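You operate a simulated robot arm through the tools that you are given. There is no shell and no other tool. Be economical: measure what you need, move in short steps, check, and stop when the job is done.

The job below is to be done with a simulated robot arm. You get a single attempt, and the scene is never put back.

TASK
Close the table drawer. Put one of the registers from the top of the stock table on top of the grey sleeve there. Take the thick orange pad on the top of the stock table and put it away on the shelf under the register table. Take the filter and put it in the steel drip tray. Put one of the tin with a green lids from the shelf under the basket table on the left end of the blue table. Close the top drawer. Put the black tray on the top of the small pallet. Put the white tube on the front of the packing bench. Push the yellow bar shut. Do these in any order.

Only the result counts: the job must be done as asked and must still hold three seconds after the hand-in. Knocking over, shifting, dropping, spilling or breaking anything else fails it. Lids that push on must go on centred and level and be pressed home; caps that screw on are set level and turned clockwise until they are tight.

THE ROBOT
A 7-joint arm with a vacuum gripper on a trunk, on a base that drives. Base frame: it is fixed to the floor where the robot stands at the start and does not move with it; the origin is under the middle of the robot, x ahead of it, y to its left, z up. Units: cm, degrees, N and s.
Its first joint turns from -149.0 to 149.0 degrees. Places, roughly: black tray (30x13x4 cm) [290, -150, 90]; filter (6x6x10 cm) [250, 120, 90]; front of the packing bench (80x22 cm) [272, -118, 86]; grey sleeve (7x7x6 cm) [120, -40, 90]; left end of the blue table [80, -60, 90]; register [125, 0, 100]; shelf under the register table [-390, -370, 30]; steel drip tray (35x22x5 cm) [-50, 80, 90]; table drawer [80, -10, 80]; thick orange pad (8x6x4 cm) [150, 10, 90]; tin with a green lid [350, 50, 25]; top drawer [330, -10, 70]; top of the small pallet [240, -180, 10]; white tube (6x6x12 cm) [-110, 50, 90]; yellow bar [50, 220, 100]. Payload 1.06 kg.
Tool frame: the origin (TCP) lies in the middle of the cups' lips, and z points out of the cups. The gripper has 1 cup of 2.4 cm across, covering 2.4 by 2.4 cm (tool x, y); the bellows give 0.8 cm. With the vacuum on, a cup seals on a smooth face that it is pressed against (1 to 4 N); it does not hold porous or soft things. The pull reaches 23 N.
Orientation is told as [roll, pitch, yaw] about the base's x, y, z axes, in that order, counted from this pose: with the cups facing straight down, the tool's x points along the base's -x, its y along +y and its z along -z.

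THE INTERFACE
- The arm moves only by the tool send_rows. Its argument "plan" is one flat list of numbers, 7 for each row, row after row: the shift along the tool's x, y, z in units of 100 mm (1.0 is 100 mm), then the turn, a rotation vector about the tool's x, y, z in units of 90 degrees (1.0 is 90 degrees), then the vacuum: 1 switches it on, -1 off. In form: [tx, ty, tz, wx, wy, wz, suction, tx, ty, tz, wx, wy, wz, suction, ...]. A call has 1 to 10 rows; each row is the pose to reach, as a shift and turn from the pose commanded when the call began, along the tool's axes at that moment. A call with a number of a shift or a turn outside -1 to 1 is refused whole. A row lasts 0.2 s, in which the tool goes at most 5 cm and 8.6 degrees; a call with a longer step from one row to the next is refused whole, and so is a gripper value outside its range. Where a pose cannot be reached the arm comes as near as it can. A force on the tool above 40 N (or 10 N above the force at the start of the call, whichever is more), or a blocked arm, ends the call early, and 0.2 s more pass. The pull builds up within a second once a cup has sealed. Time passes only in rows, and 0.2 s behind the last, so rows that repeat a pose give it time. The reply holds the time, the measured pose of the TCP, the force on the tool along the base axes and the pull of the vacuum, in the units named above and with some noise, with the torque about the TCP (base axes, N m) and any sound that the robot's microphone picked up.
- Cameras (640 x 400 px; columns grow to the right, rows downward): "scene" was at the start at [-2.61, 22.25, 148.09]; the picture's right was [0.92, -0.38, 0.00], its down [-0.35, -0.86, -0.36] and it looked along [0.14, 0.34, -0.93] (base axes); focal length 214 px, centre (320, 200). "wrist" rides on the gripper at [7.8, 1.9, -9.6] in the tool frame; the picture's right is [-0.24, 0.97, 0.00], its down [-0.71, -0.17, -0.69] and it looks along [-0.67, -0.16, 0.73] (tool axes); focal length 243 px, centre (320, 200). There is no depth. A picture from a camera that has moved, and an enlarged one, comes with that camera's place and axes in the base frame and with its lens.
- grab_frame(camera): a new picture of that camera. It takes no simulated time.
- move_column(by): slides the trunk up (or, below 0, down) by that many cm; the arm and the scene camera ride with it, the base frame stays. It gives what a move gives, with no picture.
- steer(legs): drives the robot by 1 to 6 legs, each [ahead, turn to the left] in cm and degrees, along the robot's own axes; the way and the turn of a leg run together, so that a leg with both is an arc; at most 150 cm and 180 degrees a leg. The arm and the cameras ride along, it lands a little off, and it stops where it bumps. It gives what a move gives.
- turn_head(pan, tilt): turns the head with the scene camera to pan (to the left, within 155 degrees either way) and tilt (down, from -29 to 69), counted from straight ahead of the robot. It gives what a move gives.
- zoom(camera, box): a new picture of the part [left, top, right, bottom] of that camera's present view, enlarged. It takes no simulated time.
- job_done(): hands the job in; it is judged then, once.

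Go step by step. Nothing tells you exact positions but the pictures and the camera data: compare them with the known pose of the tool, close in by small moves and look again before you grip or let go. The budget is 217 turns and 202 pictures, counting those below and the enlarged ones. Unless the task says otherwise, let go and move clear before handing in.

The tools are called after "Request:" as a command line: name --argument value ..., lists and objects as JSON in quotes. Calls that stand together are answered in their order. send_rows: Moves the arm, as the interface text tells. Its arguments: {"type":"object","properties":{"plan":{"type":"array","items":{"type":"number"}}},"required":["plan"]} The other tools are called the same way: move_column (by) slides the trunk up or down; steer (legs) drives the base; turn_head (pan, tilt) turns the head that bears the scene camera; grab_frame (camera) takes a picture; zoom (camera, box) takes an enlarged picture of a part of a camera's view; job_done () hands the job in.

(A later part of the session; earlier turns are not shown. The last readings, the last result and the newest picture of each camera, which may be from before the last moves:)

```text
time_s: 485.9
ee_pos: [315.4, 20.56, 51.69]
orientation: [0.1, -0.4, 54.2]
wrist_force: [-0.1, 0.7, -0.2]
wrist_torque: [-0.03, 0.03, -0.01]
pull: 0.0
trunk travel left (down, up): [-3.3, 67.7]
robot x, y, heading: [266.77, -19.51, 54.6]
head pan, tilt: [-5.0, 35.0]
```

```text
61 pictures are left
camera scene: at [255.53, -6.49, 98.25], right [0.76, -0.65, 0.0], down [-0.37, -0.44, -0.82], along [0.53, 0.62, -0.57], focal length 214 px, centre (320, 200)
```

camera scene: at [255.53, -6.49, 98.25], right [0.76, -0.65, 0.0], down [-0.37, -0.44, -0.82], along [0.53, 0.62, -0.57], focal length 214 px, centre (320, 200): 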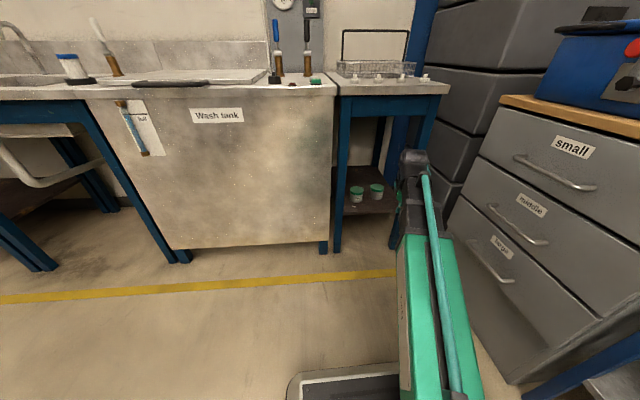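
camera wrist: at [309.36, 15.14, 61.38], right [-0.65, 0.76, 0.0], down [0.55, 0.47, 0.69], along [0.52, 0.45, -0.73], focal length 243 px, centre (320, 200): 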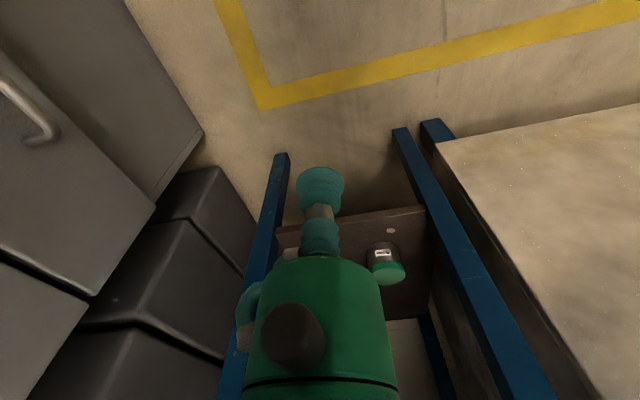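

Two tins are on the shelf; I take the right one, lid ≈[346, 51, 35.5]. I align, lower to pass under the tabletop, and drive in.

Request:
send_rows --plan '[0, -0.25, 0.2, 0, 0, 0, -1, 0, -0.5, 0.4, 0, 0, 0, -1, 0, -0.72, 0.55, 0, 0, 0, -1]'

Request:
steer --legs '[[28, 0]]'

Request:
grab_frame --camera "wrist"

Request:
grab_frame --camera "scene"

```text
time_s: 486.7
ee_pos: [321.1, 16.25, 46.29]
orientation: [0.1, -0.3, 54.1]
wrist_force: [-0.3, -0.5, -0.5]
wrist_torque: [0.01, 0.01, -0.01]
pull: 0.1
trunk travel left (down, up): [-3.3, 67.7]
robot x, y, heading: [266.21, -19.38, 54.5]
head pan, tilt: [-5.0, 35.0]
```

```text
time_s: 488.7
ee_pos: [337.63, 39.91, 46.27]
orientation: [0.1, -0.3, 54.4]
wrist_force: [0.2, 0.0, -0.6]
wrist_torque: [0.01, -0.02, 0.01]
pull: 0.1
trunk travel left (down, up): [-3.3, 67.7]
robot x, y, heading: [282.98, 3.88, 54.8]
head pan, tilt: [-5.0, 35.0]
```

```text
60 pictures are left
camera wrist: at [331.61, 34.44, 55.8], right [-0.65, 0.76, 0.0], down [0.55, 0.47, 0.69], along [0.52, 0.45, -0.73], focal length 243 px, centre (320, 200)
```

wrist: 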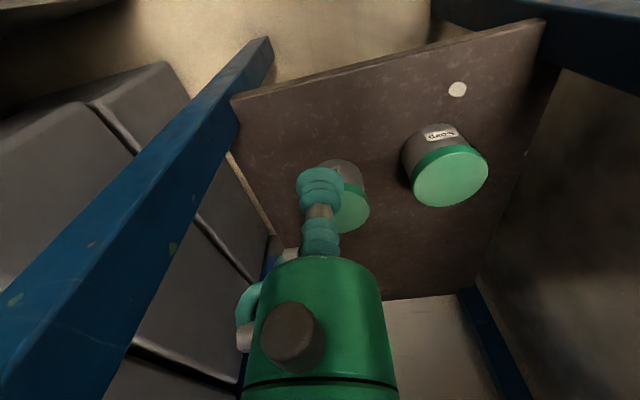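

```text
59 pictures are left
camera scene: at [272.11, 16.86, 98.26], right [0.76, -0.65, 0.0], down [-0.37, -0.44, -0.82], along [0.53, 0.62, -0.57], focal length 214 px, centre (320, 200)
```

scene: 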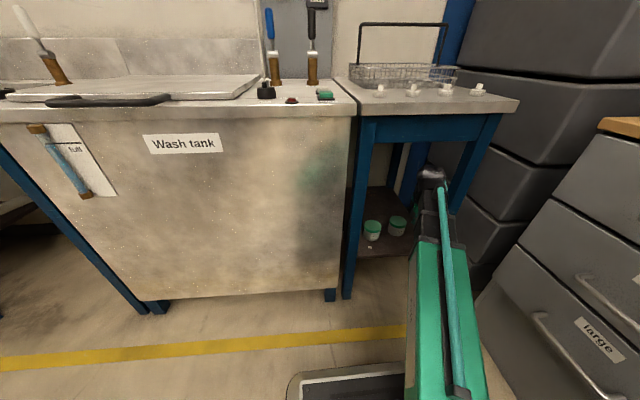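

Request:
send_rows --plan '[-0.25, 0, 0, 0, 0, 0, -1, -0.5, 0, 0, 0, 0, 0, -1, -0.75, 0, 0, 0, 0, 0, -1, -1.0, -0.03, 0, 0, 0, 0, -1]'

Request:
send_rows --plan '[-0.2, 0, 0, 0, 0, 0, -1, -0.32, -0.02, 0.1, 0, 0, 0, -1, -0.32, -0.02, 0.3, 0, 0, 0, -1]'

Request:
grab_frame --camera "wrist"

```text
time_s: 489.7
ee_pos: [343.66, 47.89, 46.48]
orientation: [0.1, -0.2, 54.3]
wrist_force: [0.2, 0.0, 0.4]
wrist_torque: [0.0, 0.0, -0.01]
pull: 0.0
trunk travel left (down, up): [-3.3, 67.7]
robot x, y, heading: [283.34, 4.07, 54.4]
head pan, tilt: [-5.0, 35.0]
```

```text
time_s: 490.5
ee_pos: [345.6, 50.42, 43.28]
orientation: [0.2, -0.3, 54.3]
wrist_force: [-0.3, 0.0, -0.4]
wrist_torque: [-0.01, 0.01, 0.03]
pull: 0.0
trunk travel left (down, up): [-3.3, 67.7]
robot x, y, heading: [283.08, 3.86, 55.2]
head pan, tilt: [-5.0, 35.0]
```

```text
58 pictures are left
camera wrist: at [339.66, 45.02, 52.85], right [-0.65, 0.76, 0.0], down [0.55, 0.47, 0.69], along [0.52, 0.45, -0.73], focal length 243 px, centre (320, 200)
```

wrist: 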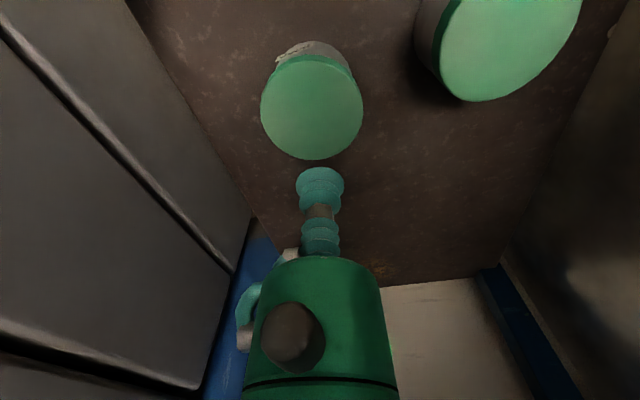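

Request:
send_rows --plan '[0.04, -0.03, 0.2, 0, 0, 0, 1, 0.08, -0.06, 0.45, 0, 0, 0, 1, 0.08, -0.06, 0.6, 0, 0, 0, 1, 0.08, -0.06, 0.68, 0, 0, 0, 1, 0.08, -0.06, 0.71, 0, 0, 0, 1, 0.08, -0.06, 0.74, 0, 0, 0, 1, 0.08, -0.06, 0.77, 0, 0, 0, 1]'

Request:
send_rows --plan '[0, 0, 0.02, 0, 0, 0, 1, 0, 0, 0.04, 0, 0, 0, 1, 0, 0, 0.06, 0, 0, 0, 1, 0, 0, 0.06, 0, 0, 0, 1]'

```text
time_s: 492.1
ee_pos: [345.69, 49.2, 35.64]
orientation: [0.0, -0.4, 54.4]
wrist_force: [-6.1, -5.8, 19.7]
wrist_torque: [0.02, -0.04, 0.04]
pull: 22.9
trunk travel left (down, up): [-3.3, 67.7]
robot x, y, heading: [282.93, 4.15, 54.9]
head pan, tilt: [-5.0, 35.0]
```

```text
time_s: 492.8
ee_pos: [345.81, 49.32, 35.54]
orientation: [-0.1, -0.4, 54.4]
wrist_force: [-3.6, -1.9, 26.7]
wrist_torque: [0.02, 0.04, 0.06]
pull: 23.1
trunk travel left (down, up): [-3.3, 67.7]
robot x, y, heading: [283.21, 3.53, 54.8]
head pan, tilt: [-5.0, 35.0]
stopped in row 3: the force on the tool passed its limit at 42 N (the readings are from after the stop); the commanded pose is now the measured one
```

Request:
send_rows --plan '[0, 0, -0.04, 0, 0, 0, 1, 0, 0, -0.08, 0, 0, 0, 1, 0, 0, -0.14, 0, 0, 0, 1, 0, 0, -0.22, 0, 0, 0, 1, 0, 0, -0.34, 0, 0, 0, 1, 0, 0, -0.5, 0, 0, 0, 1, 0, 0, -0.7, 0, 0, 0, 1, 0, 0, -0.95, 0, 0, 0, 1]'

Request:
grab_frame --camera "wrist"

```text
time_s: 494.6
ee_pos: [345.77, 49.19, 44.76]
orientation: [0.0, -0.2, 54.4]
wrist_force: [0.6, -0.3, -2.5]
wrist_torque: [0.0, 0.01, -0.04]
pull: 23.0
trunk travel left (down, up): [-3.3, 67.7]
robot x, y, heading: [283.39, 4.04, 54.8]
head pan, tilt: [-5.0, 35.0]
```

```text
57 pictures are left
camera wrist: at [339.72, 43.79, 54.29], right [-0.65, 0.76, 0.0], down [0.55, 0.47, 0.69], along [0.52, 0.45, -0.73], focal length 243 px, centre (320, 200)
```

wrist: 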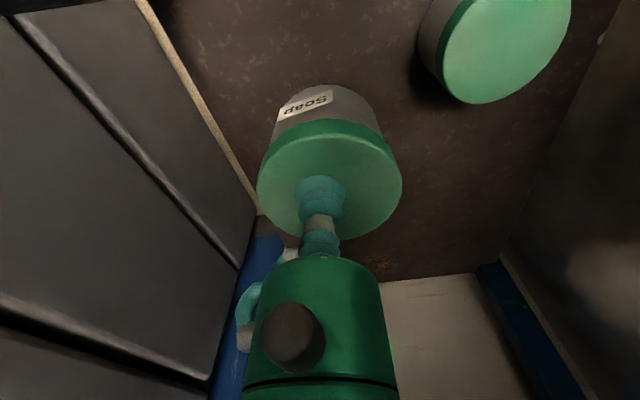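

The tin is held. I back out, raise, and go to the back aisle to reach the left end of the blue table from behind.

Request:
steer --legs '[[-45, 0]]'

Request:
move_column --by 40

Request:
move_column --by 27

Request:
send_rows --plan '[0.2, 0.2, -0.2, 0, 0, 0, 1, 0.4, 0.4, -0.4, 0, 0, 0, 1, 0.6, 0.6, -0.6, 0, 0, 0, 1, 0.8, 0.8, -0.8, 0, 0, 0, 1, 1.0, 1.0, -1.0, 0, 0, 0, 1]'

Request:
send_rows --plan '[0.2, 0.2, -0.1, 0, 0, 0, 1, 0.4, 0.4, -0.2, 0, 0, 0, 1, 0.6, 0.6, -0.3, 0, 0, 0, 1]'

Request:
steer --legs '[[0, -20], [-67, 0]]'

```text
time_s: 497.3
ee_pos: [319.57, 13.02, 44.69]
orientation: [0.0, -0.2, 54.9]
wrist_force: [-0.7, -0.3, -2.1]
wrist_torque: [-0.03, -0.01, -0.01]
pull: 23.2
trunk travel left (down, up): [-3.3, 67.7]
robot x, y, heading: [257.23, -32.54, 55.3]
head pan, tilt: [-5.0, 35.0]
```

```text
time_s: 501.1
ee_pos: [319.53, 13.05, 84.59]
orientation: [0.0, -0.3, 54.9]
wrist_force: [0.1, -0.5, -2.6]
wrist_torque: [-0.08, -0.01, 0.02]
pull: 22.9
trunk travel left (down, up): [-43.3, 27.7]
robot x, y, heading: [257.25, -32.78, 55.3]
head pan, tilt: [-5.0, 35.0]
```

```text
time_s: 503.9
ee_pos: [319.56, 13.03, 111.63]
orientation: [0.0, -0.3, 54.9]
wrist_force: [0.9, 0.2, -2.0]
wrist_torque: [-0.03, 0.03, 0.05]
pull: 22.8
trunk travel left (down, up): [-70.3, 0.7]
robot x, y, heading: [257.05, -32.69, 55.0]
head pan, tilt: [-5.0, 35.0]
```

```text
time_s: 505.1
ee_pos: [305.65, 10.36, 121.76]
orientation: [0.0, -0.3, 54.8]
wrist_force: [-0.5, 0.7, -1.8]
wrist_torque: [-0.03, -0.01, -0.01]
pull: 22.9
trunk travel left (down, up): [-70.3, 0.7]
robot x, y, heading: [257.5, -32.92, 55.2]
head pan, tilt: [-5.0, 35.0]
```

```text
time_s: 505.9
ee_pos: [297.28, 9.0, 124.74]
orientation: [-0.1, -0.5, 54.9]
wrist_force: [18.4, -2.2, -24.2]
wrist_torque: [1.33, 0.66, 1.13]
pull: 22.3
trunk travel left (down, up): [-70.3, 0.7]
robot x, y, heading: [257.7, -32.67, 55.2]
head pan, tilt: [-5.0, 35.0]
```

```text
time_s: 507.0
ee_pos: [303.08, 2.64, 124.69]
orientation: [-0.1, -0.6, 46.3]
wrist_force: [2.9, 2.8, -8.2]
wrist_torque: [-0.07, -0.16, -0.07]
pull: 22.8
trunk travel left (down, up): [-70.3, 0.7]
robot x, y, heading: [257.25, -32.83, 46.9]
head pan, tilt: [-5.0, 35.0]
stopped in leg 1: the force on the tool passed its limit at 41 N (the readings are from after the stop); the commanded pose is now the measured one
```

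Unexpected force on the tool. I look before moving.

Request:
grab_frame --camera "scene"

Request:
grab_frame --camera "wrist"

```text
56 pictures are left
camera scene: at [248.17, -18.49, 165.25], right [0.67, -0.74, 0.0], down [-0.43, -0.38, -0.82], along [0.61, 0.55, -0.57], focal length 214 px, centre (320, 200)
```

scene: 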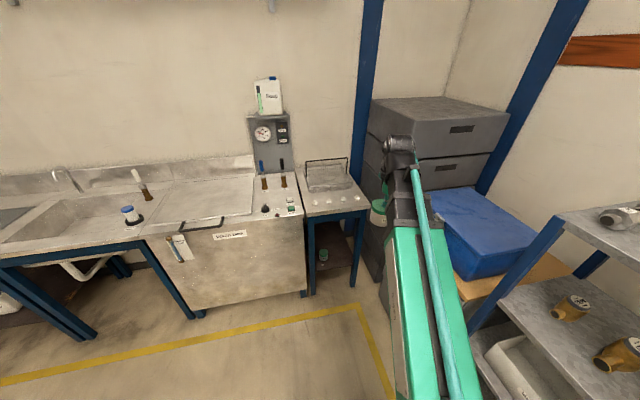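

```text
55 pictures are left
camera wrist: at [296.4, -1.85, 134.24], right [-0.54, 0.84, 0.0], down [0.61, 0.39, 0.69], along [0.58, 0.37, -0.72], focal length 243 px, centre (320, 200)
```

wrist: 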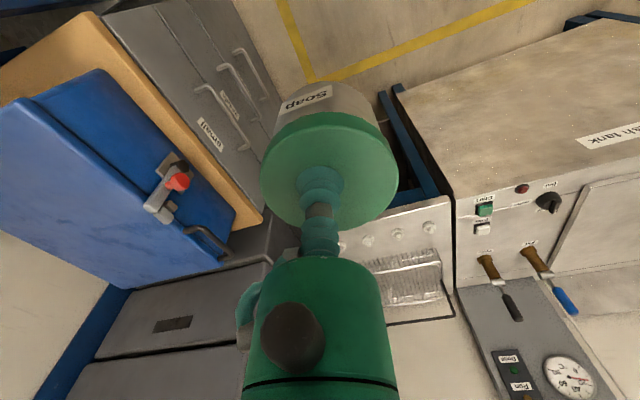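

The tin is pressing against my own forearm at this short reach. I extend the arm forward again to free it.

Request:
send_rows --plan '[-0.1, -0.05, 0.02, 0, 0, 0, 1, -0.25, -0.1, 0.05, 0, 0, 0, 1, -0.4, -0.2, 0.1, 0, 0, 0, 1, -0.6, -0.3, 0.2, 0, 0, 0, 1, -0.8, -0.4, 0.3, 0, 0, 0, 1, -1.0, -0.4, 0.4, 0, 0, 0, 1]'

Request:
grab_frame --camera "wrist"

```text
time_s: 508.4
ee_pos: [313.08, 7.23, 120.6]
orientation: [0.0, -0.5, 46.3]
wrist_force: [0.6, -0.1, -2.4]
wrist_torque: [-0.02, 0.03, -0.04]
pull: 22.9
trunk travel left (down, up): [-70.3, 0.7]
robot x, y, heading: [257.07, -32.88, 46.8]
head pan, tilt: [-5.0, 35.0]
```

```text
54 pictures are left
camera wrist: at [306.35, 2.62, 130.15], right [-0.54, 0.84, 0.0], down [0.61, 0.39, 0.69], along [0.58, 0.37, -0.72], focal length 243 px, centre (320, 200)
```

wrist: 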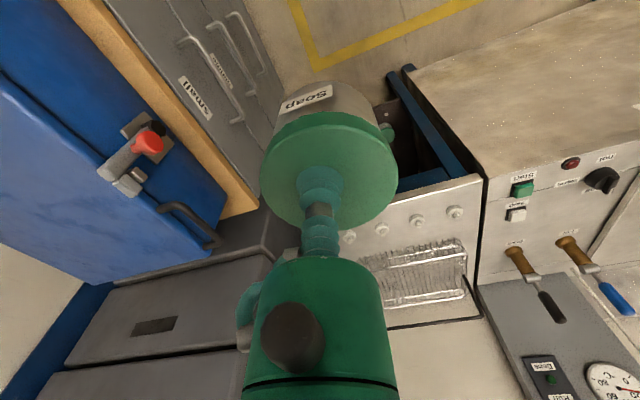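

Request:
send_rows --plan '[-0.2, 0, -0.1, 0, 0, 0, 1, -0.4, 0, -0.2, 0, 0, 0, 1, -0.6, 0, -0.3, 0, 0, 0, 1]'

Request:
steer --legs '[[0, -12], [-67, 0], [-65, 0]]'

Request:
steer --legs '[[0, 109]]'

Request:
turn_head --pan 0 --tilt 45

Request:
grab_frame --camera "scene"

Request:
grab_frame --camera "wrist"

```text
time_s: 509.2
ee_pos: [317.22, 11.6, 123.84]
orientation: [-0.2, -0.6, 46.3]
wrist_force: [-1.1, -0.6, -2.2]
wrist_torque: [-0.01, -0.01, 0.0]
pull: 23.2
trunk travel left (down, up): [-70.3, 0.7]
robot x, y, heading: [257.3, -33.05, 47.0]
head pan, tilt: [-5.0, 35.0]
```

```text
time_s: 516.9
ee_pos: [215.79, -79.01, 123.87]
orientation: [-0.1, -0.7, 32.7]
wrist_force: [-0.1, -0.3, -2.1]
wrist_torque: [-0.04, 0.04, 0.02]
pull: 23.2
trunk travel left (down, up): [-70.3, 0.7]
robot x, y, heading: [147.23, -107.98, 33.3]
head pan, tilt: [-5.0, 35.0]
```

```text
time_s: 519.2
ee_pos: [191.29, -47.79, 123.83]
orientation: [-0.2, -0.6, 63.8]
wrist_force: [-0.3, 0.1, -2.4]
wrist_torque: [0.0, 0.0, 0.02]
pull: 22.4
trunk travel left (down, up): [-70.3, 0.7]
robot x, y, heading: [147.65, -108.2, 64.0]
head pan, tilt: [-5.0, 35.0]
stopped in leg 1: the robot was blocked; the commanded pose is now the measured one
```

```text
time_s: 520.0
ee_pos: [191.18, -47.67, 123.85]
orientation: [-0.1, -0.7, 63.9]
wrist_force: [0.2, 0.4, -2.6]
wrist_torque: [-0.04, 0.05, -0.02]
pull: 22.4
trunk travel left (down, up): [-70.3, 0.7]
robot x, y, heading: [147.41, -107.92, 64.0]
head pan, tilt: [0.0, 45.0]
```

```text
53 pictures are left
camera scene: at [133.66, -97.2, 163.78], right [0.9, -0.44, 0.0], down [-0.31, -0.64, -0.71], along [0.31, 0.64, -0.71], focal length 214 px, centre (320, 200)
```

scene: 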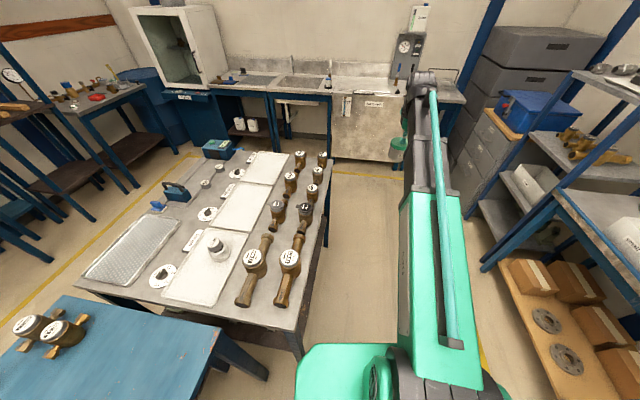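

```text
52 pictures are left
camera wrist: at [186.14, -54.12, 133.36], right [-0.77, 0.64, 0.0], down [0.46, 0.55, 0.69], along [0.44, 0.53, -0.72], focal length 243 px, centre (320, 200)
```

wrist: 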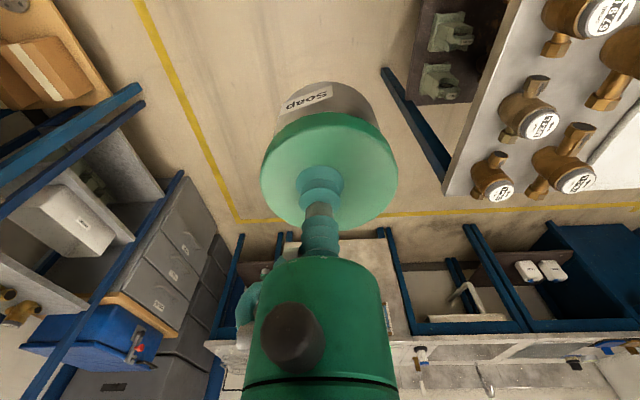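

The stock table's back reaches further (u≈86) than I assumed; my base touched its corner. I reverse away first, then turn.

Request:
steer --legs '[[-32, 0]]'

Request:
steer --legs '[[0, 80]]'

Request:
grab_frame --camera "scene"

Request:
grab_frame --camera "wrist"

```text
time_s: 522.1
ee_pos: [177.4, -76.52, 123.87]
orientation: [-0.1, -0.6, 63.7]
wrist_force: [0.3, 0.2, -2.0]
wrist_torque: [0.02, 0.01, 0.01]
pull: 23.1
trunk travel left (down, up): [-70.3, 0.7]
robot x, y, heading: [133.5, -136.64, 64.2]
head pan, tilt: [0.0, 45.0]
```

```text
time_s: 525.9
ee_pos: [81.19, -83.85, 123.91]
orientation: [-0.2, -0.6, 144.7]
wrist_force: [0.4, 0.5, -2.2]
wrist_torque: [-0.01, -0.01, 0.01]
pull: 23.1
trunk travel left (down, up): [-70.3, 0.7]
robot x, y, heading: [133.26, -136.6, 144.8]
head pan, tilt: [0.0, 45.0]
```

```text
51 pictures are left
camera scene: at [120.68, -148.27, 163.77], right [0.58, 0.82, 0.0], down [0.58, -0.41, -0.71], along [-0.58, 0.41, -0.71], focal length 214 px, centre (320, 200)
```

scene: 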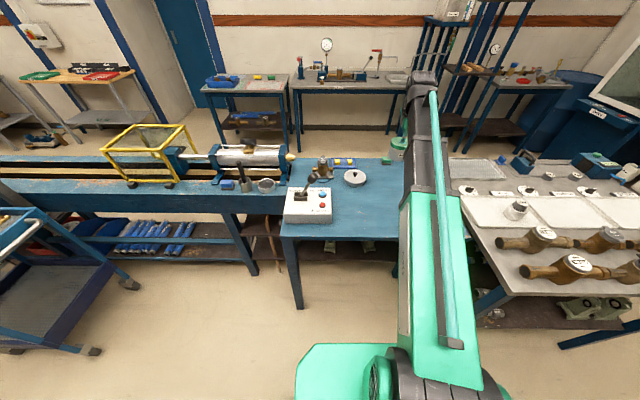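

```text
50 pictures are left
camera wrist: at [86.68, -90.11, 133.37], right [-0.76, -0.66, 0.0], down [-0.47, 0.54, 0.69], along [-0.45, 0.52, -0.72], focal length 243 px, centre (320, 200)
```

wrist: 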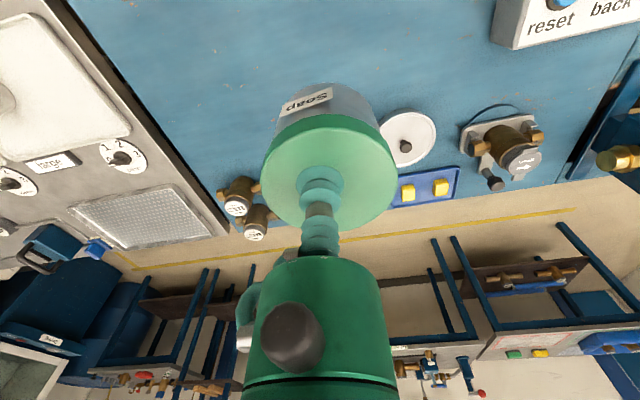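

The free spot at the blue table's left end ≈[84, -65]. Moving over it and lowering.

Request:
send_rows --plan '[-0.1, -0.22, 0, 0, 0, 0, 1, -0.2, -0.44, 0, 0, 0, 0, 1, -0.3, -0.66, 0, 0, 0, 0, 1, -0.42, -0.87, 0, 0, 0, 0, 1]'

Request:
send_rows --plan '[-0.1, -0.22, 0.1, 0, 0.006, 0, 1, -0.2, -0.44, 0.2, 0, 0.006, 0, 1, -0.3, -0.66, 0.4, 0, 0.006, 0, 1, -0.42, -0.87, 0.6, 0, 0.006, 0, 1, -0.42, -0.87, 0.9, 0, 0.006, 0, 1]'

Request:
grab_frame --camera "wrist"

Request:
grab_frame --camera "scene"

```text
time_s: 526.9
ee_pos: [82.91, -74.3, 123.65]
orientation: [-0.1, -0.6, 144.7]
wrist_force: [0.1, -0.1, -2.5]
wrist_torque: [-0.03, -0.02, -0.02]
pull: 23.1
trunk travel left (down, up): [-70.3, 0.7]
robot x, y, heading: [134.12, -136.6, 145.1]
head pan, tilt: [0.0, 45.0]
```

```text
time_s: 528.1
ee_pos: [84.36, -64.7, 114.77]
orientation: [-0.2, 0.1, 144.7]
wrist_force: [-0.2, -0.1, -2.9]
wrist_torque: [0.01, -0.02, 0.01]
pull: 22.6
trunk travel left (down, up): [-70.3, 0.7]
robot x, y, heading: [133.65, -136.65, 144.9]
head pan, tilt: [0.0, 45.0]
```

```text
49 pictures are left
camera wrist: at [89.73, -70.91, 124.4], right [-0.76, -0.66, 0.0], down [-0.48, 0.55, 0.69], along [-0.45, 0.52, -0.73], focal length 243 px, centre (320, 200)
```

wrist: 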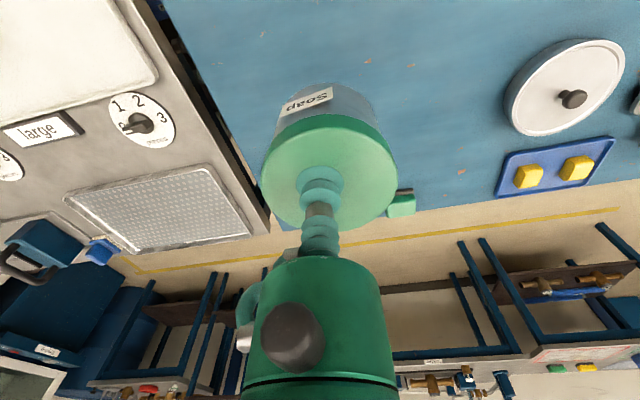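

```text
48 pictures are left
camera scene: at [120.67, -148.25, 163.77], right [0.58, 0.82, 0.0], down [0.58, -0.41, -0.71], along [-0.58, 0.41, -0.71], focal length 214 px, centre (320, 200)
```

scene: 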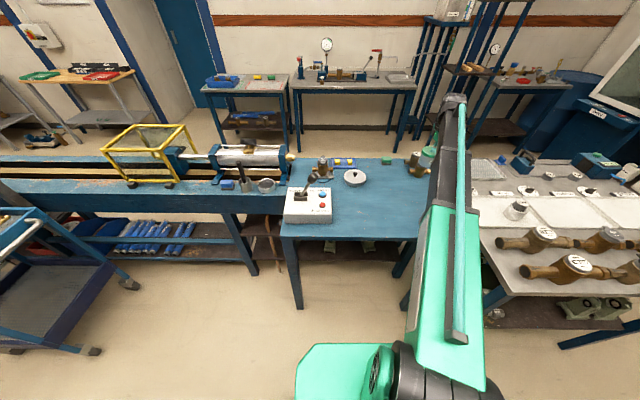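

I shift 5.5 cm toward me, away from the brass meters, and go down.

Request:
send_rows --plan '[0.3, 0, 0.1, 0, 0, 0, 1, 0.57, 0, 0.3, 0, 0, 0, 1, 0.57, 0, 0.5, 0, 0, 0, 1, 0.57, 0, 0.7, 0, 0, 0, 1]'

Request:
zoom --camera "scene" --box '[370, 110, 510, 210]'

Request:
grab_frame --camera "wrist"

```text
time_s: 529.1
ee_pos: [89.16, -67.88, 107.94]
orientation: [-0.2, -0.1, 144.6]
wrist_force: [-0.2, -0.4, -2.8]
wrist_torque: [0.02, -0.03, 0.01]
pull: 22.7
trunk travel left (down, up): [-70.3, 0.7]
robot x, y, heading: [133.79, -136.6, 144.8]
head pan, tilt: [0.0, 45.0]
```

```text
4.00 times, centred on (440, 160) of scene
camera zoom: at [120.69, -148.23, 163.78], right [0.58, 0.82, 0.0], down [0.58, -0.41, -0.71], along [-0.58, 0.41, -0.71], focal length 858 px, centre (-160, 360)
```

zoom: 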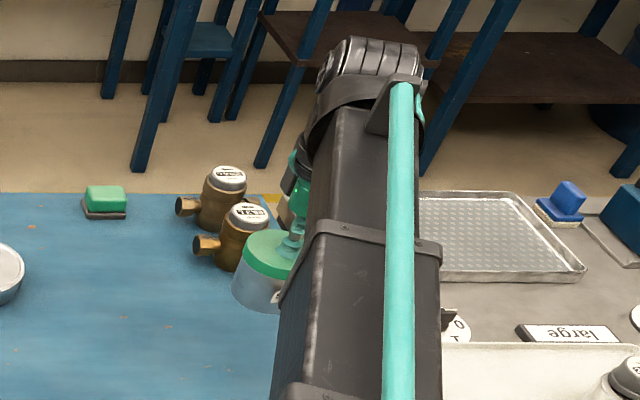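

```text
46 pictures are left
camera wrist: at [94.54, -74.26, 117.48], right [-0.76, -0.66, 0.0], down [-0.48, 0.55, 0.69], along [-0.45, 0.52, -0.73], focal length 243 px, centre (320, 200)
```

wrist: 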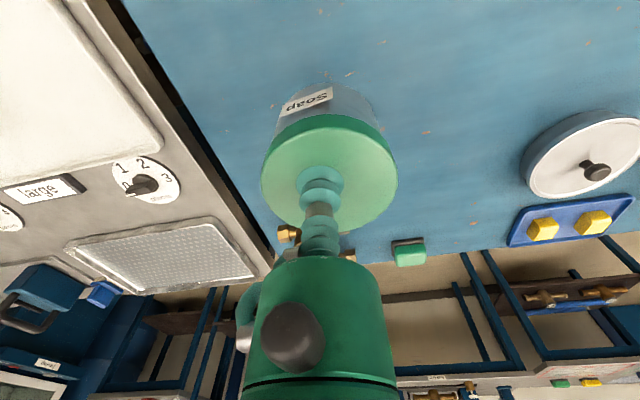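

The spot is well clear of the meters. Lowering slowly to contact.

Request:
send_rows --plan '[0, 0, 0.1, 0, 0, 0, 1, 0, 0, 0.2, 0, 0, 0, 1, 0, 0, 0.3, 0, 0, 0, 1, 0, 0, 0.36, 0, 0, 0, 1, 0, 0, 0.4, 0, 0, 0, 1, 0, 0, 0.44, 0, 0, 0, 1, 0, 0, 0.48, 0, 0, 0, 1, 0, 0, 0.52, 0, 0, 0, 1, 0, 0, 0.56, 0, 0, 0, 1, 0, 0, 0.6, 0, 0, 0, 1]'

Request:
zoom --camera "scene" --box '[370, 130, 470, 230]'

```text
time_s: 531.3
ee_pos: [89.04, -68.05, 102.02]
orientation: [-0.1, 0.0, 144.6]
wrist_force: [0.0, -0.1, -2.4]
wrist_torque: [0.01, -0.01, 0.0]
pull: 22.7
trunk travel left (down, up): [-70.3, 0.7]
robot x, y, heading: [133.51, -136.6, 145.0]
head pan, tilt: [0.0, 45.0]
```

```text
4.00 times, centred on (420, 180) of scene
camera zoom: at [120.69, -148.25, 163.77], right [0.58, 0.82, 0.0], down [0.58, -0.41, -0.71], along [-0.58, 0.41, -0.71], focal length 858 px, centre (-80, 280)
```

zoom: 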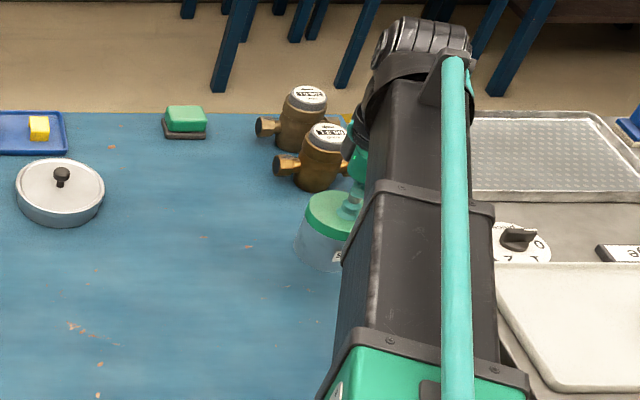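

Request:
send_rows --plan '[0, 0, 0.05, 0, 0, 0, 1, 0, 0, 0.1, 0, 0, 0, 1, 0, 0, 0.15, 0, 0, 0, 1, 0, 0, 0.19, 0, 0, 0, 1, 0, 0, 0.23, 0, 0, 0, 1, 0, 0, 0.27, 0, 0, 0, 1, 0, 0, 0.31, 0, 0, 0, 1, 0, 0, 0.35, 0, 0, 0, 1]'

Request:
zoom --camera "scene" --box '[370, 130, 470, 230]'

```text
time_s: 533.1
ee_pos: [88.97, -67.93, 98.34]
orientation: [-0.2, 0.0, 144.6]
wrist_force: [-0.4, -0.4, -2.9]
wrist_torque: [0.04, 0.02, 0.02]
pull: 22.4
trunk travel left (down, up): [-70.3, 0.7]
robot x, y, heading: [134.01, -136.41, 144.9]
head pan, tilt: [0.0, 45.0]
```

```text
4.00 times, centred on (420, 180) of scene
camera zoom: at [120.69, -148.24, 163.77], right [0.58, 0.82, 0.0], down [0.58, -0.41, -0.71], along [-0.58, 0.41, -0.71], focal length 858 px, centre (-80, 280)
```

zoom: 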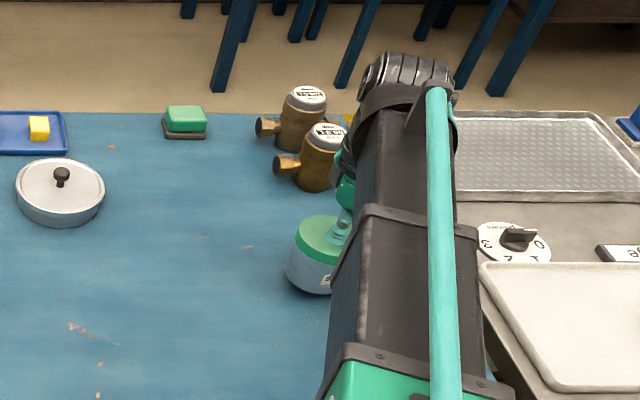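

Request:
send_rows --plan '[0, 0, 0.03, 0, 0, 0, 1, 0, 0, 0.06, 0, 0, 0, 1, 0, 0, 0.09, 0, 0, 0, 1, 0, 0, 0.11, 0, 0, 0, 1, 0, 0, 0.13, 0, 0, 0, 1, 0, 0, 0.15, 0, 0, 0, 1]'

Request:
send_rows --plan '[0, 0, 0.02, 0, 0, 0, 1, 0, 0, 0.04, 0, 0, 0, 1, 0, 0, 0.06, 0, 0, 0, 1, 0, 0, 0.08, 0, 0, 0, 1]'

```text
time_s: 534.5
ee_pos: [89.05, -67.97, 96.97]
orientation: [-0.1, 0.0, 144.6]
wrist_force: [0.2, -0.2, -3.0]
wrist_torque: [-0.01, -0.02, 0.0]
pull: 22.5
trunk travel left (down, up): [-70.3, 0.7]
robot x, y, heading: [133.37, -136.66, 144.7]
head pan, tilt: [0.0, 45.0]
```

```text
time_s: 535.5
ee_pos: [89.14, -67.95, 96.34]
orientation: [-0.2, -0.3, 144.5]
wrist_force: [1.6, -0.1, 16.8]
wrist_torque: [0.0, 0.09, 0.02]
pull: 23.2
trunk travel left (down, up): [-70.3, 0.7]
robot x, y, heading: [134.03, -136.89, 144.5]
head pan, tilt: [0.0, 45.0]
```

Contact. Releasing and rising.

Request:
send_rows --plan '[0, 0, -0.02, 0, 0, 0, -1, 0, 0, -0.02, 0, 0, 0, -1, 0, 0, -0.03, 0, 0, 0, -1, 0, 0, -0.04, 0, 0, 0, -1, 0, 0, -0.07, 0, 0, 0, -1, 0, 0, -0.12, 0, 0, 0, -1]'

Request:
send_rows --plan '[0, 0, -0.3, 0, 0, 0, -1, 0, 0, -0.6, 0, 0, 0, -1, 0, 0, -1.0, 0, 0, 0, -1]'

Request:
send_rows --plan '[0, 0, -0.3, 0, 0, 0, -1, 0, 0, -0.6, 0, 0, 0, -1, 0, 0, -1.0, 0, 0, 0, -1]'

Request:
grab_frame --camera "wrist"

```text
time_s: 536.9
ee_pos: [89.0, -67.86, 97.35]
orientation: [0.0, 0.0, 144.6]
wrist_force: [-0.4, 0.4, 0.6]
wrist_torque: [-0.04, 0.01, -0.01]
pull: 0.0
trunk travel left (down, up): [-70.3, 0.7]
robot x, y, heading: [133.55, -136.9, 144.8]
head pan, tilt: [0.0, 45.0]
```

```text
time_s: 537.7
ee_pos: [89.23, -68.24, 107.39]
orientation: [-0.2, 0.1, 144.6]
wrist_force: [0.1, 0.5, -0.4]
wrist_torque: [0.0, 0.01, -0.01]
pull: 0.1
trunk travel left (down, up): [-70.3, 0.7]
robot x, y, heading: [133.36, -136.11, 145.0]
head pan, tilt: [0.0, 45.0]
```

```text
time_s: 538.5
ee_pos: [89.17, -68.12, 117.16]
orientation: [-0.1, 0.0, 144.7]
wrist_force: [-0.9, -1.5, -0.3]
wrist_torque: [0.03, -0.01, 0.0]
pull: 0.2
trunk travel left (down, up): [-70.3, 0.7]
robot x, y, heading: [133.72, -136.65, 145.0]
head pan, tilt: [0.0, 45.0]
```

```text
43 pictures are left
camera wrist: at [94.52, -74.34, 126.85], right [-0.76, -0.66, 0.0], down [-0.48, 0.55, 0.69], along [-0.45, 0.52, -0.73], focal length 243 px, centre (320, 200)
```

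wrist: 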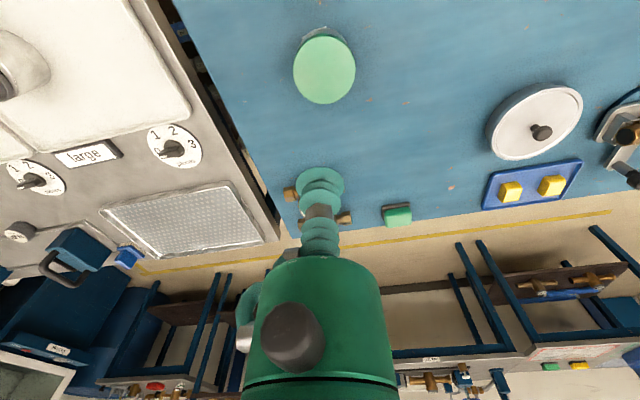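

The tin stands on the blue table's left end. Next the filter near the sink (≈[248.5, 112]); I drive around to face it.

Request:
steer --legs '[[0, -98], [150, 0], [32, 0], [0, 97]]'

Request:
steer --legs '[[77, 0], [0, -90]]'

Request:
grab_frame --camera "scene"

Request:
grab_frame --camera "wrist"

```text
time_s: 556.0
ee_pos: [215.02, 66.95, 117.25]
orientation: [-0.2, 0.1, 144.1]
wrist_force: [0.1, -0.1, 0.0]
wrist_torque: [-0.04, -0.03, 0.0]
pull: 0.0
trunk travel left (down, up): [-70.3, 0.7]
robot x, y, heading: [258.89, -2.06, 144.5]
head pan, tilt: [0.0, 45.0]
```

```text
time_s: 563.9
ee_pos: [264.56, 88.15, 117.13]
orientation: [-0.1, 0.1, 55.9]
wrist_force: [0.4, 1.1, 0.3]
wrist_torque: [-0.02, 0.0, -0.02]
pull: 0.0
trunk travel left (down, up): [-70.3, 0.7]
robot x, y, heading: [197.01, 41.86, 56.6]
head pan, tilt: [0.0, 45.0]
```

```text
42 pictures are left
camera scene: at [184.78, 54.65, 163.78], right [0.83, -0.56, 0.0], down [-0.39, -0.59, -0.71], along [0.39, 0.59, -0.71], focal length 214 px, centre (320, 200)
```

scene: 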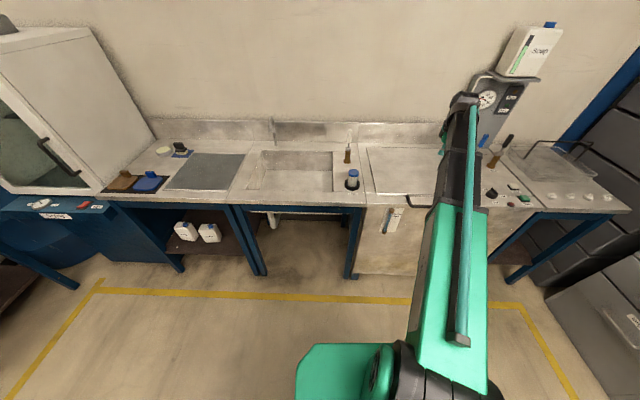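

```text
41 pictures are left
camera wrist: at [258.68, 82.69, 126.82], right [-0.67, 0.74, 0.0], down [0.54, 0.49, 0.69], along [0.51, 0.46, -0.73], focal length 243 px, centre (320, 200)
```

wrist: 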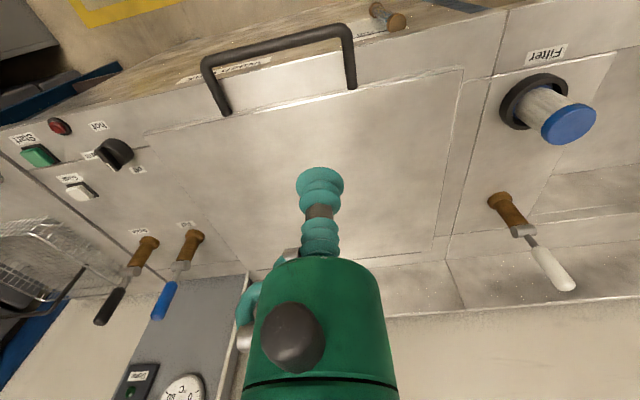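

Filter top (blue cap) ≈[246.9, 118.6, 95]. I turn the base left 22° and look from near.

Request:
steer --legs '[[0, 22.5]]'

Request:
grab_frame --camera "wrist"

```text
time_s: 565.5
ee_pos: [241.28, 110.87, 117.07]
orientation: [-0.1, -0.1, 78.7]
wrist_force: [-0.2, -0.4, -0.3]
wrist_torque: [0.0, 0.0, -0.05]
pull: 0.0
trunk travel left (down, up): [-70.3, 0.7]
robot x, y, heading: [197.04, 42.04, 79.0]
head pan, tilt: [0.0, 45.0]
```

```text
40 pictures are left
camera wrist: at [238.02, 103.36, 126.82], right [-0.91, 0.42, 0.0], down [0.3, 0.66, 0.69], along [0.29, 0.62, -0.73], focal length 243 px, centre (320, 200)
```

wrist: 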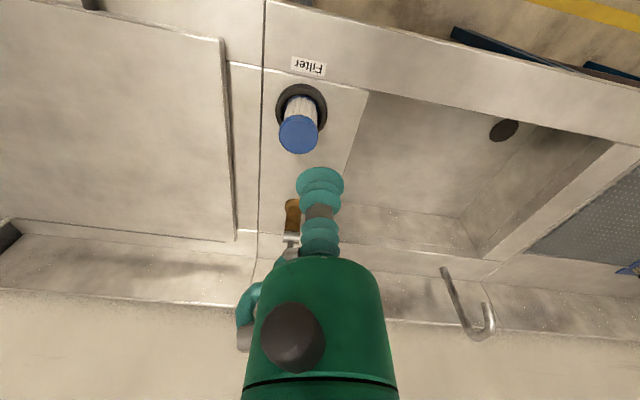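

Request:
send_rows --plan '[-0.3, -0.15, 0.3, 0, 0, 0, -1, -0.6, -0.3, 0.6, 0, 0, 0, -1, -0.82, -0.47, 0.9, 0, 0, 0, -1, -0.82, -0.47, 1.0, 0, 0, 0, -1]'

Request:
send_rows --plan '[0, 0, 0.2, 0, 0, 0, -1, 0, 0, 0.4, 0, 0, 0, -1]'

Request:
grab_frame --camera "wrist"

```text
time_s: 566.5
ee_pos: [247.46, 117.75, 107.18]
orientation: [-0.2, 0.0, 78.7]
wrist_force: [0.3, -0.5, -0.8]
wrist_torque: [-0.01, -0.02, -0.01]
pull: 0.0
trunk travel left (down, up): [-70.3, 0.7]
robot x, y, heading: [196.92, 42.37, 79.2]
head pan, tilt: [0.0, 45.0]
```

```text
time_s: 567.1
ee_pos: [247.38, 117.83, 103.09]
orientation: [-0.2, 0.1, 78.6]
wrist_force: [-0.6, 0.7, -0.7]
wrist_torque: [-0.04, -0.02, 0.0]
pull: 0.2
trunk travel left (down, up): [-70.3, 0.7]
robot x, y, heading: [197.08, 42.19, 79.1]
head pan, tilt: [0.0, 45.0]
```

```text
39 pictures are left
camera wrist: at [244.07, 110.46, 112.8], right [-0.91, 0.42, 0.0], down [0.3, 0.66, 0.69], along [0.29, 0.62, -0.73], focal length 243 px, centre (320, 200)
```

wrist: 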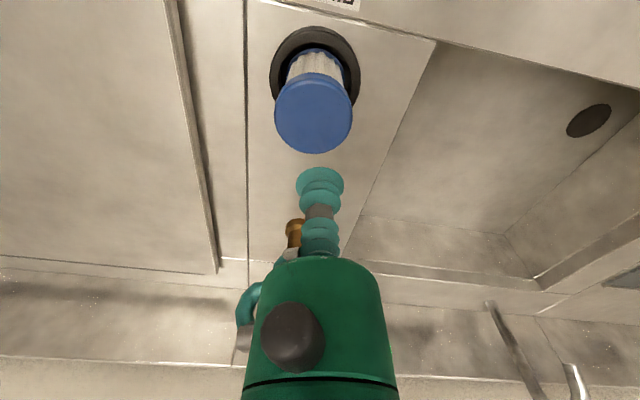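

Request:
send_rows --plan '[0.01, -0.03, 0.3, 0, 0, 0, 1, 0.01, -0.05, 0.55, 0, 0, 0, 1, 0.01, -0.05, 0.68, 0, 0, 0, 1, 0.01, -0.05, 0.72, 0, 0, 0, 1, 0.01, -0.05, 0.75, 0, 0, 0, 1, 0.01, -0.05, 0.78, 0, 0, 0, 1, 0.01, -0.05, 0.8, 0, 0, 0, 1, 0.01, -0.05, 0.82, 0, 0, 0, 1]'

Request:
grab_frame --camera "wrist"

```text
time_s: 568.3
ee_pos: [248.0, 117.63, 96.29]
orientation: [-0.4, -0.5, 78.7]
wrist_force: [0.1, -2.9, 21.7]
wrist_torque: [0.07, 0.02, 0.02]
pull: 22.8
trunk travel left (down, up): [-70.3, 0.7]
robot x, y, heading: [197.21, 42.45, 79.3]
head pan, tilt: [0.0, 45.0]
stopped in row 6: the force on the tool passed its limit at 44 N (the readings are from after the stop); the commanded pose is now the measured one
```

```text
38 pictures are left
camera wrist: at [244.69, 110.1, 105.88], right [-0.91, 0.42, 0.0], down [0.3, 0.66, 0.69], along [0.29, 0.63, -0.72], focal length 243 px, centre (320, 200)
```

wrist: 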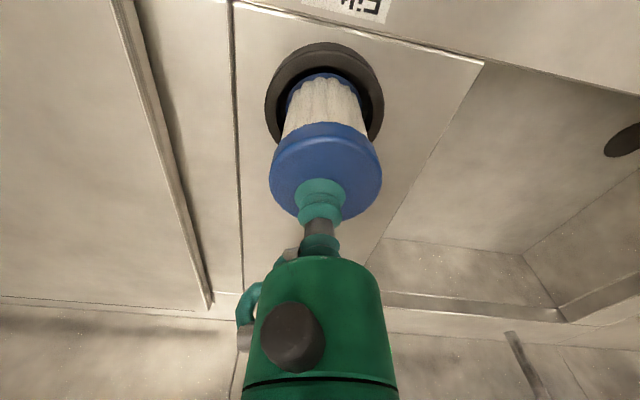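

Sealed on the filter's cap. Lifting straight up slowly (it sits in a ring holder).

Request:
send_rows --plan '[0, 0, -0.05, 0, 0, 0, 1, 0, 0, -0.1, 0, 0, 0, 1, 0, 0, -0.15, 0, 0, 0, 1, 0, 0, -0.22, 0, 0, 0, 1, 0, 0, -0.3, 0, 0, 0, 1, 0, 0, -0.4, 0, 0, 0, 1, 0, 0, -0.55, 0, 0, 0, 1, 0, 0, -0.7, 0, 0, 0, 1, 0, 0, -0.85, 0, 0, 0, 1, 0, 0, -1.0, 0, 0, 0, 1]'

Request:
grab_frame --camera "wrist"

```text
time_s: 570.5
ee_pos: [248.0, 117.58, 105.93]
orientation: [-0.4, -0.2, 78.7]
wrist_force: [0.7, 0.4, -1.9]
wrist_torque: [-0.02, -0.01, -0.02]
pull: 23.0
trunk travel left (down, up): [-70.3, 0.7]
robot x, y, heading: [196.6, 42.17, 79.1]
head pan, tilt: [0.0, 45.0]
```

```text
37 pictures are left
camera wrist: at [244.7, 110.17, 115.55], right [-0.91, 0.42, 0.0], down [0.3, 0.66, 0.69], along [0.29, 0.62, -0.72], focal length 243 px, centre (320, 200)
```

wrist: 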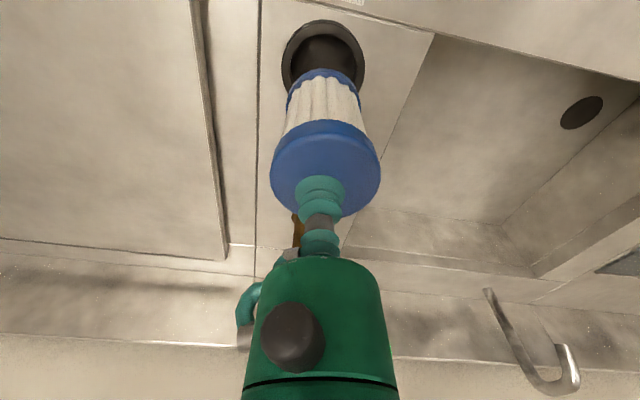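

The filter is out. I raise and retract, then drive around to the drip tray (≈[-47.5, 81.5]).

Request:
send_rows --plan '[0.1, 0, -0.2, 0, 0, 0, 1, 0.3, 0, -0.4, 0, 0, 0, 1, 0.5, 0, -0.6, 0, 0, 0, 1, 0.7, 0, -0.8, 0, 0, 0, 1, 0.9, 0, -1.0, 0, 0, 0, 1, 1.0, 0, -1.0, 0, 0, 0, 1]'

Request:
send_rows --plan '[0.2, 0, -0.2, 0, 0, 0, 1, 0.4, 0, -0.4, 0, 0, 0, 1, 0.5, 0, -0.6, 0, 0, 0, 1]'

Request:
steer --legs '[[0, 64.5], [113, 0], [0, 90], [113, 0], [0, -90]]'

Request:
turn_head --pan 0 --tilt 45

Request:
grab_frame --camera "scene"

```text
time_s: 571.9
ee_pos: [246.03, 107.89, 115.93]
orientation: [-0.2, -0.3, 78.7]
wrist_force: [0.3, -0.3, -1.7]
wrist_torque: [-0.01, -0.02, 0.0]
pull: 22.9
trunk travel left (down, up): [-70.3, 0.7]
robot x, y, heading: [197.22, 42.03, 79.0]
head pan, tilt: [0.0, 45.0]
```

```text
time_s: 572.7
ee_pos: [245.01, 103.04, 122.03]
orientation: [-0.3, -0.3, 78.7]
wrist_force: [0.3, 1.2, -1.2]
wrist_torque: [0.01, 0.0, 0.0]
pull: 22.9
trunk travel left (down, up): [-70.3, 0.7]
robot x, y, heading: [196.88, 42.39, 79.1]
head pan, tilt: [0.0, 45.0]
```

```text
time_s: 594.4
ee_pos: [0.29, 83.06, 122.08]
orientation: [-0.3, -0.3, 147.8]
wrist_force: [-0.2, 0.6, -1.3]
wrist_torque: [0.06, -0.01, -0.01]
pull: 23.2
trunk travel left (down, up): [-70.3, 0.7]
robot x, y, heading: [40.07, 16.32, 148.2]
head pan, tilt: [0.0, 45.0]
```

```text
time_s: 595.0
ee_pos: [0.15, 82.89, 121.94]
orientation: [-0.3, -0.4, 147.7]
wrist_force: [-1.0, -0.4, -1.8]
wrist_torque: [0.02, 0.03, 0.01]
pull: 22.9
trunk travel left (down, up): [-70.3, 0.7]
robot x, y, heading: [40.14, 16.42, 148.4]
head pan, tilt: [0.0, 45.0]
```

```text
36 pictures are left
camera scene: at [27.86, 3.98, 163.77], right [0.53, 0.85, 0.0], down [0.6, -0.37, -0.71], along [-0.6, 0.37, -0.71], focal length 214 px, centre (320, 200)
```

scene: 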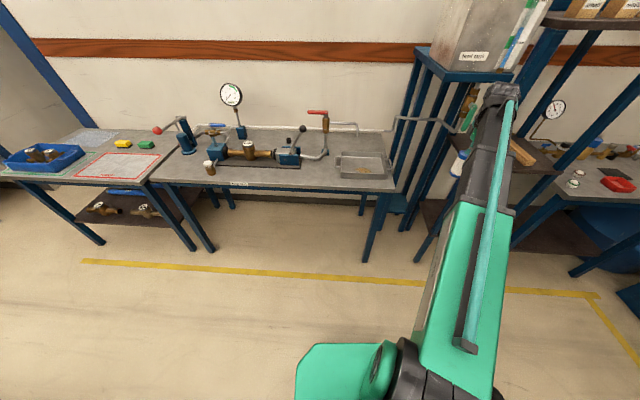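

Turning and approaching the drip tray carefully (keeping off the tall rack and the red valve).

Request:
steer --legs '[[0, 20], [30, 0], [0, -7]]'

Request:
grab_frame --camera "wrist"

Request:
grab_frame --camera "scene"

```text
time_s: 598.7
ee_pos: [-43.08, 78.16, 122.01]
orientation: [-0.4, -0.3, 161.0]
wrist_force: [0.8, 0.6, -1.5]
wrist_torque: [0.02, -0.01, 0.01]
pull: 22.8
trunk travel left (down, up): [-70.3, 0.7]
robot x, y, heading: [10.91, 22.44, 161.3]
head pan, tilt: [0.0, 45.0]
```

```text
35 pictures are left
camera wrist: at [-36.23, 73.68, 131.57], right [-0.54, -0.84, 0.0], down [-0.61, 0.39, 0.69], along [-0.58, 0.37, -0.72], focal length 243 px, centre (320, 200)
```

wrist: 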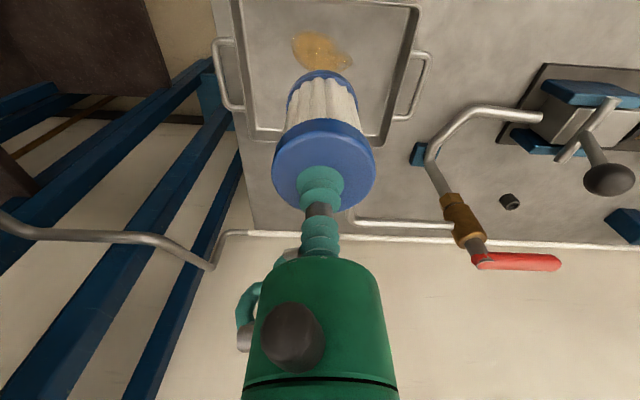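

```text
34 pictures are left
camera scene: at [1.73, 7.74, 163.78], right [0.32, 0.95, 0.0], down [0.67, -0.23, -0.71], along [-0.67, 0.23, -0.71], focal length 214 px, centre (320, 200)
```

scene: 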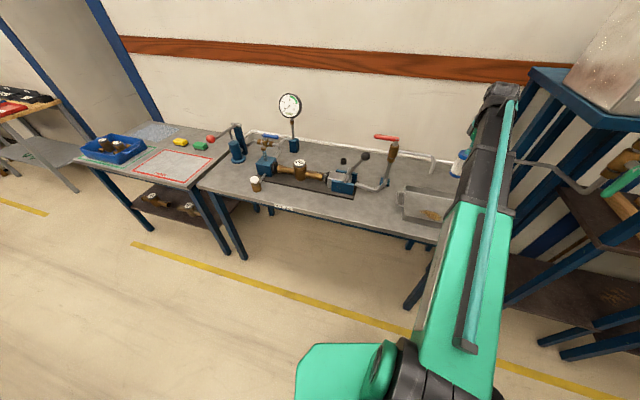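

Below the tool is the tray's interior. I move 5 cm deeper to its centre and lower.

Request:
send_rows --plan '[-0.2, -0.05, 0.2, 0, 0, 0, 1, -0.4, -0.1, 0.5, 0, 0, 0, 1, -0.54, -0.12, 0.8, 0, 0, 0, 1, -0.54, -0.12, 1.0, 0, 0, 0, 1]'

Request:
send_rows --plan '[0, 0, 0.2, 0, 0, 0, 1, 0, 0, 0.4, 0, 0, 0, 1, 0, 0, 0.6, 0, 0, 0, 1]'

Request:
grab_frame --camera "wrist"

```text
time_s: 599.7
ee_pos: [-48.15, 81.11, 111.86]
orientation: [-0.3, -0.2, 161.0]
wrist_force: [-0.1, -0.5, -1.8]
wrist_torque: [-0.01, 0.03, 0.01]
pull: 22.8
trunk travel left (down, up): [-70.3, 0.7]
robot x, y, heading: [11.2, 22.59, 161.1]
head pan, tilt: [0.0, 45.0]
```

```text
time_s: 600.5
ee_pos: [-48.02, 81.18, 106.12]
orientation: [-0.3, -0.3, 161.0]
wrist_force: [-0.6, 0.2, -0.8]
wrist_torque: [0.01, -0.01, 0.0]
pull: 22.9
trunk travel left (down, up): [-70.3, 0.7]
robot x, y, heading: [10.64, 22.53, 161.4]
head pan, tilt: [0.0, 45.0]
```

```text
33 pictures are left
camera wrist: at [-41.03, 76.65, 115.76], right [-0.54, -0.84, 0.0], down [-0.61, 0.39, 0.69], along [-0.58, 0.37, -0.72], focal length 243 px, centre (320, 200)
```

wrist: 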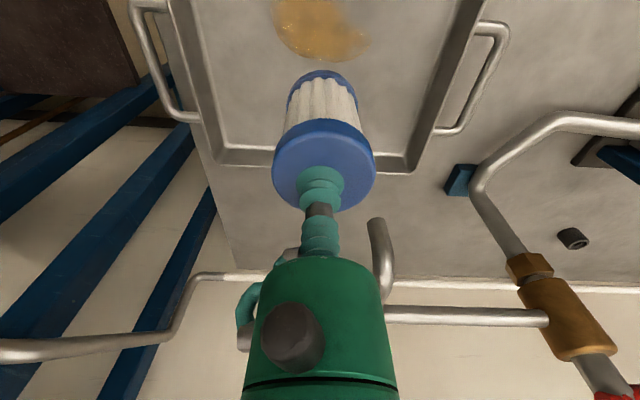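

Request:
send_rows --plan '[-0.12, 0, 0.2, 0, 0, 0, 1, -0.25, 0, 0.4, 0, 0, 0, 1, -0.25, 0, 0.55, 0, 0, 0, 1, -0.25, 0, 0.62, 0, 0, 0, 1, -0.25, 0, 0.67, 0, 0, 0, 1, -0.25, 0, 0.71, 0, 0, 0, 1, -0.25, 0, 0.75, 0, 0, 0, 1]'

Request:
send_rows --plan '[0, 0, 0.03, 0, 0, 0, 1, 0, 0, 0.06, 0, 0, 0, 1, 0, 0, 0.09, 0, 0, 0, 1, 0, 0, 0.12, 0, 0, 0, 1]'

```text
time_s: 602.1
ee_pos: [-50.29, 81.96, 98.52]
orientation: [-0.4, -0.3, 161.0]
wrist_force: [0.7, -0.1, -1.3]
wrist_torque: [0.0, 0.02, 0.0]
pull: 23.0
trunk travel left (down, up): [-70.3, 0.7]
robot x, y, heading: [10.98, 22.72, 161.3]
head pan, tilt: [0.0, 45.0]
```

```text
time_s: 603.1
ee_pos: [-50.35, 82.03, 97.26]
orientation: [-0.3, -0.2, 161.0]
wrist_force: [0.2, 0.6, -2.1]
wrist_torque: [0.01, 0.01, 0.01]
pull: 23.2
trunk travel left (down, up): [-70.3, 0.7]
robot x, y, heading: [10.76, 22.63, 161.3]
head pan, tilt: [0.0, 45.0]
```

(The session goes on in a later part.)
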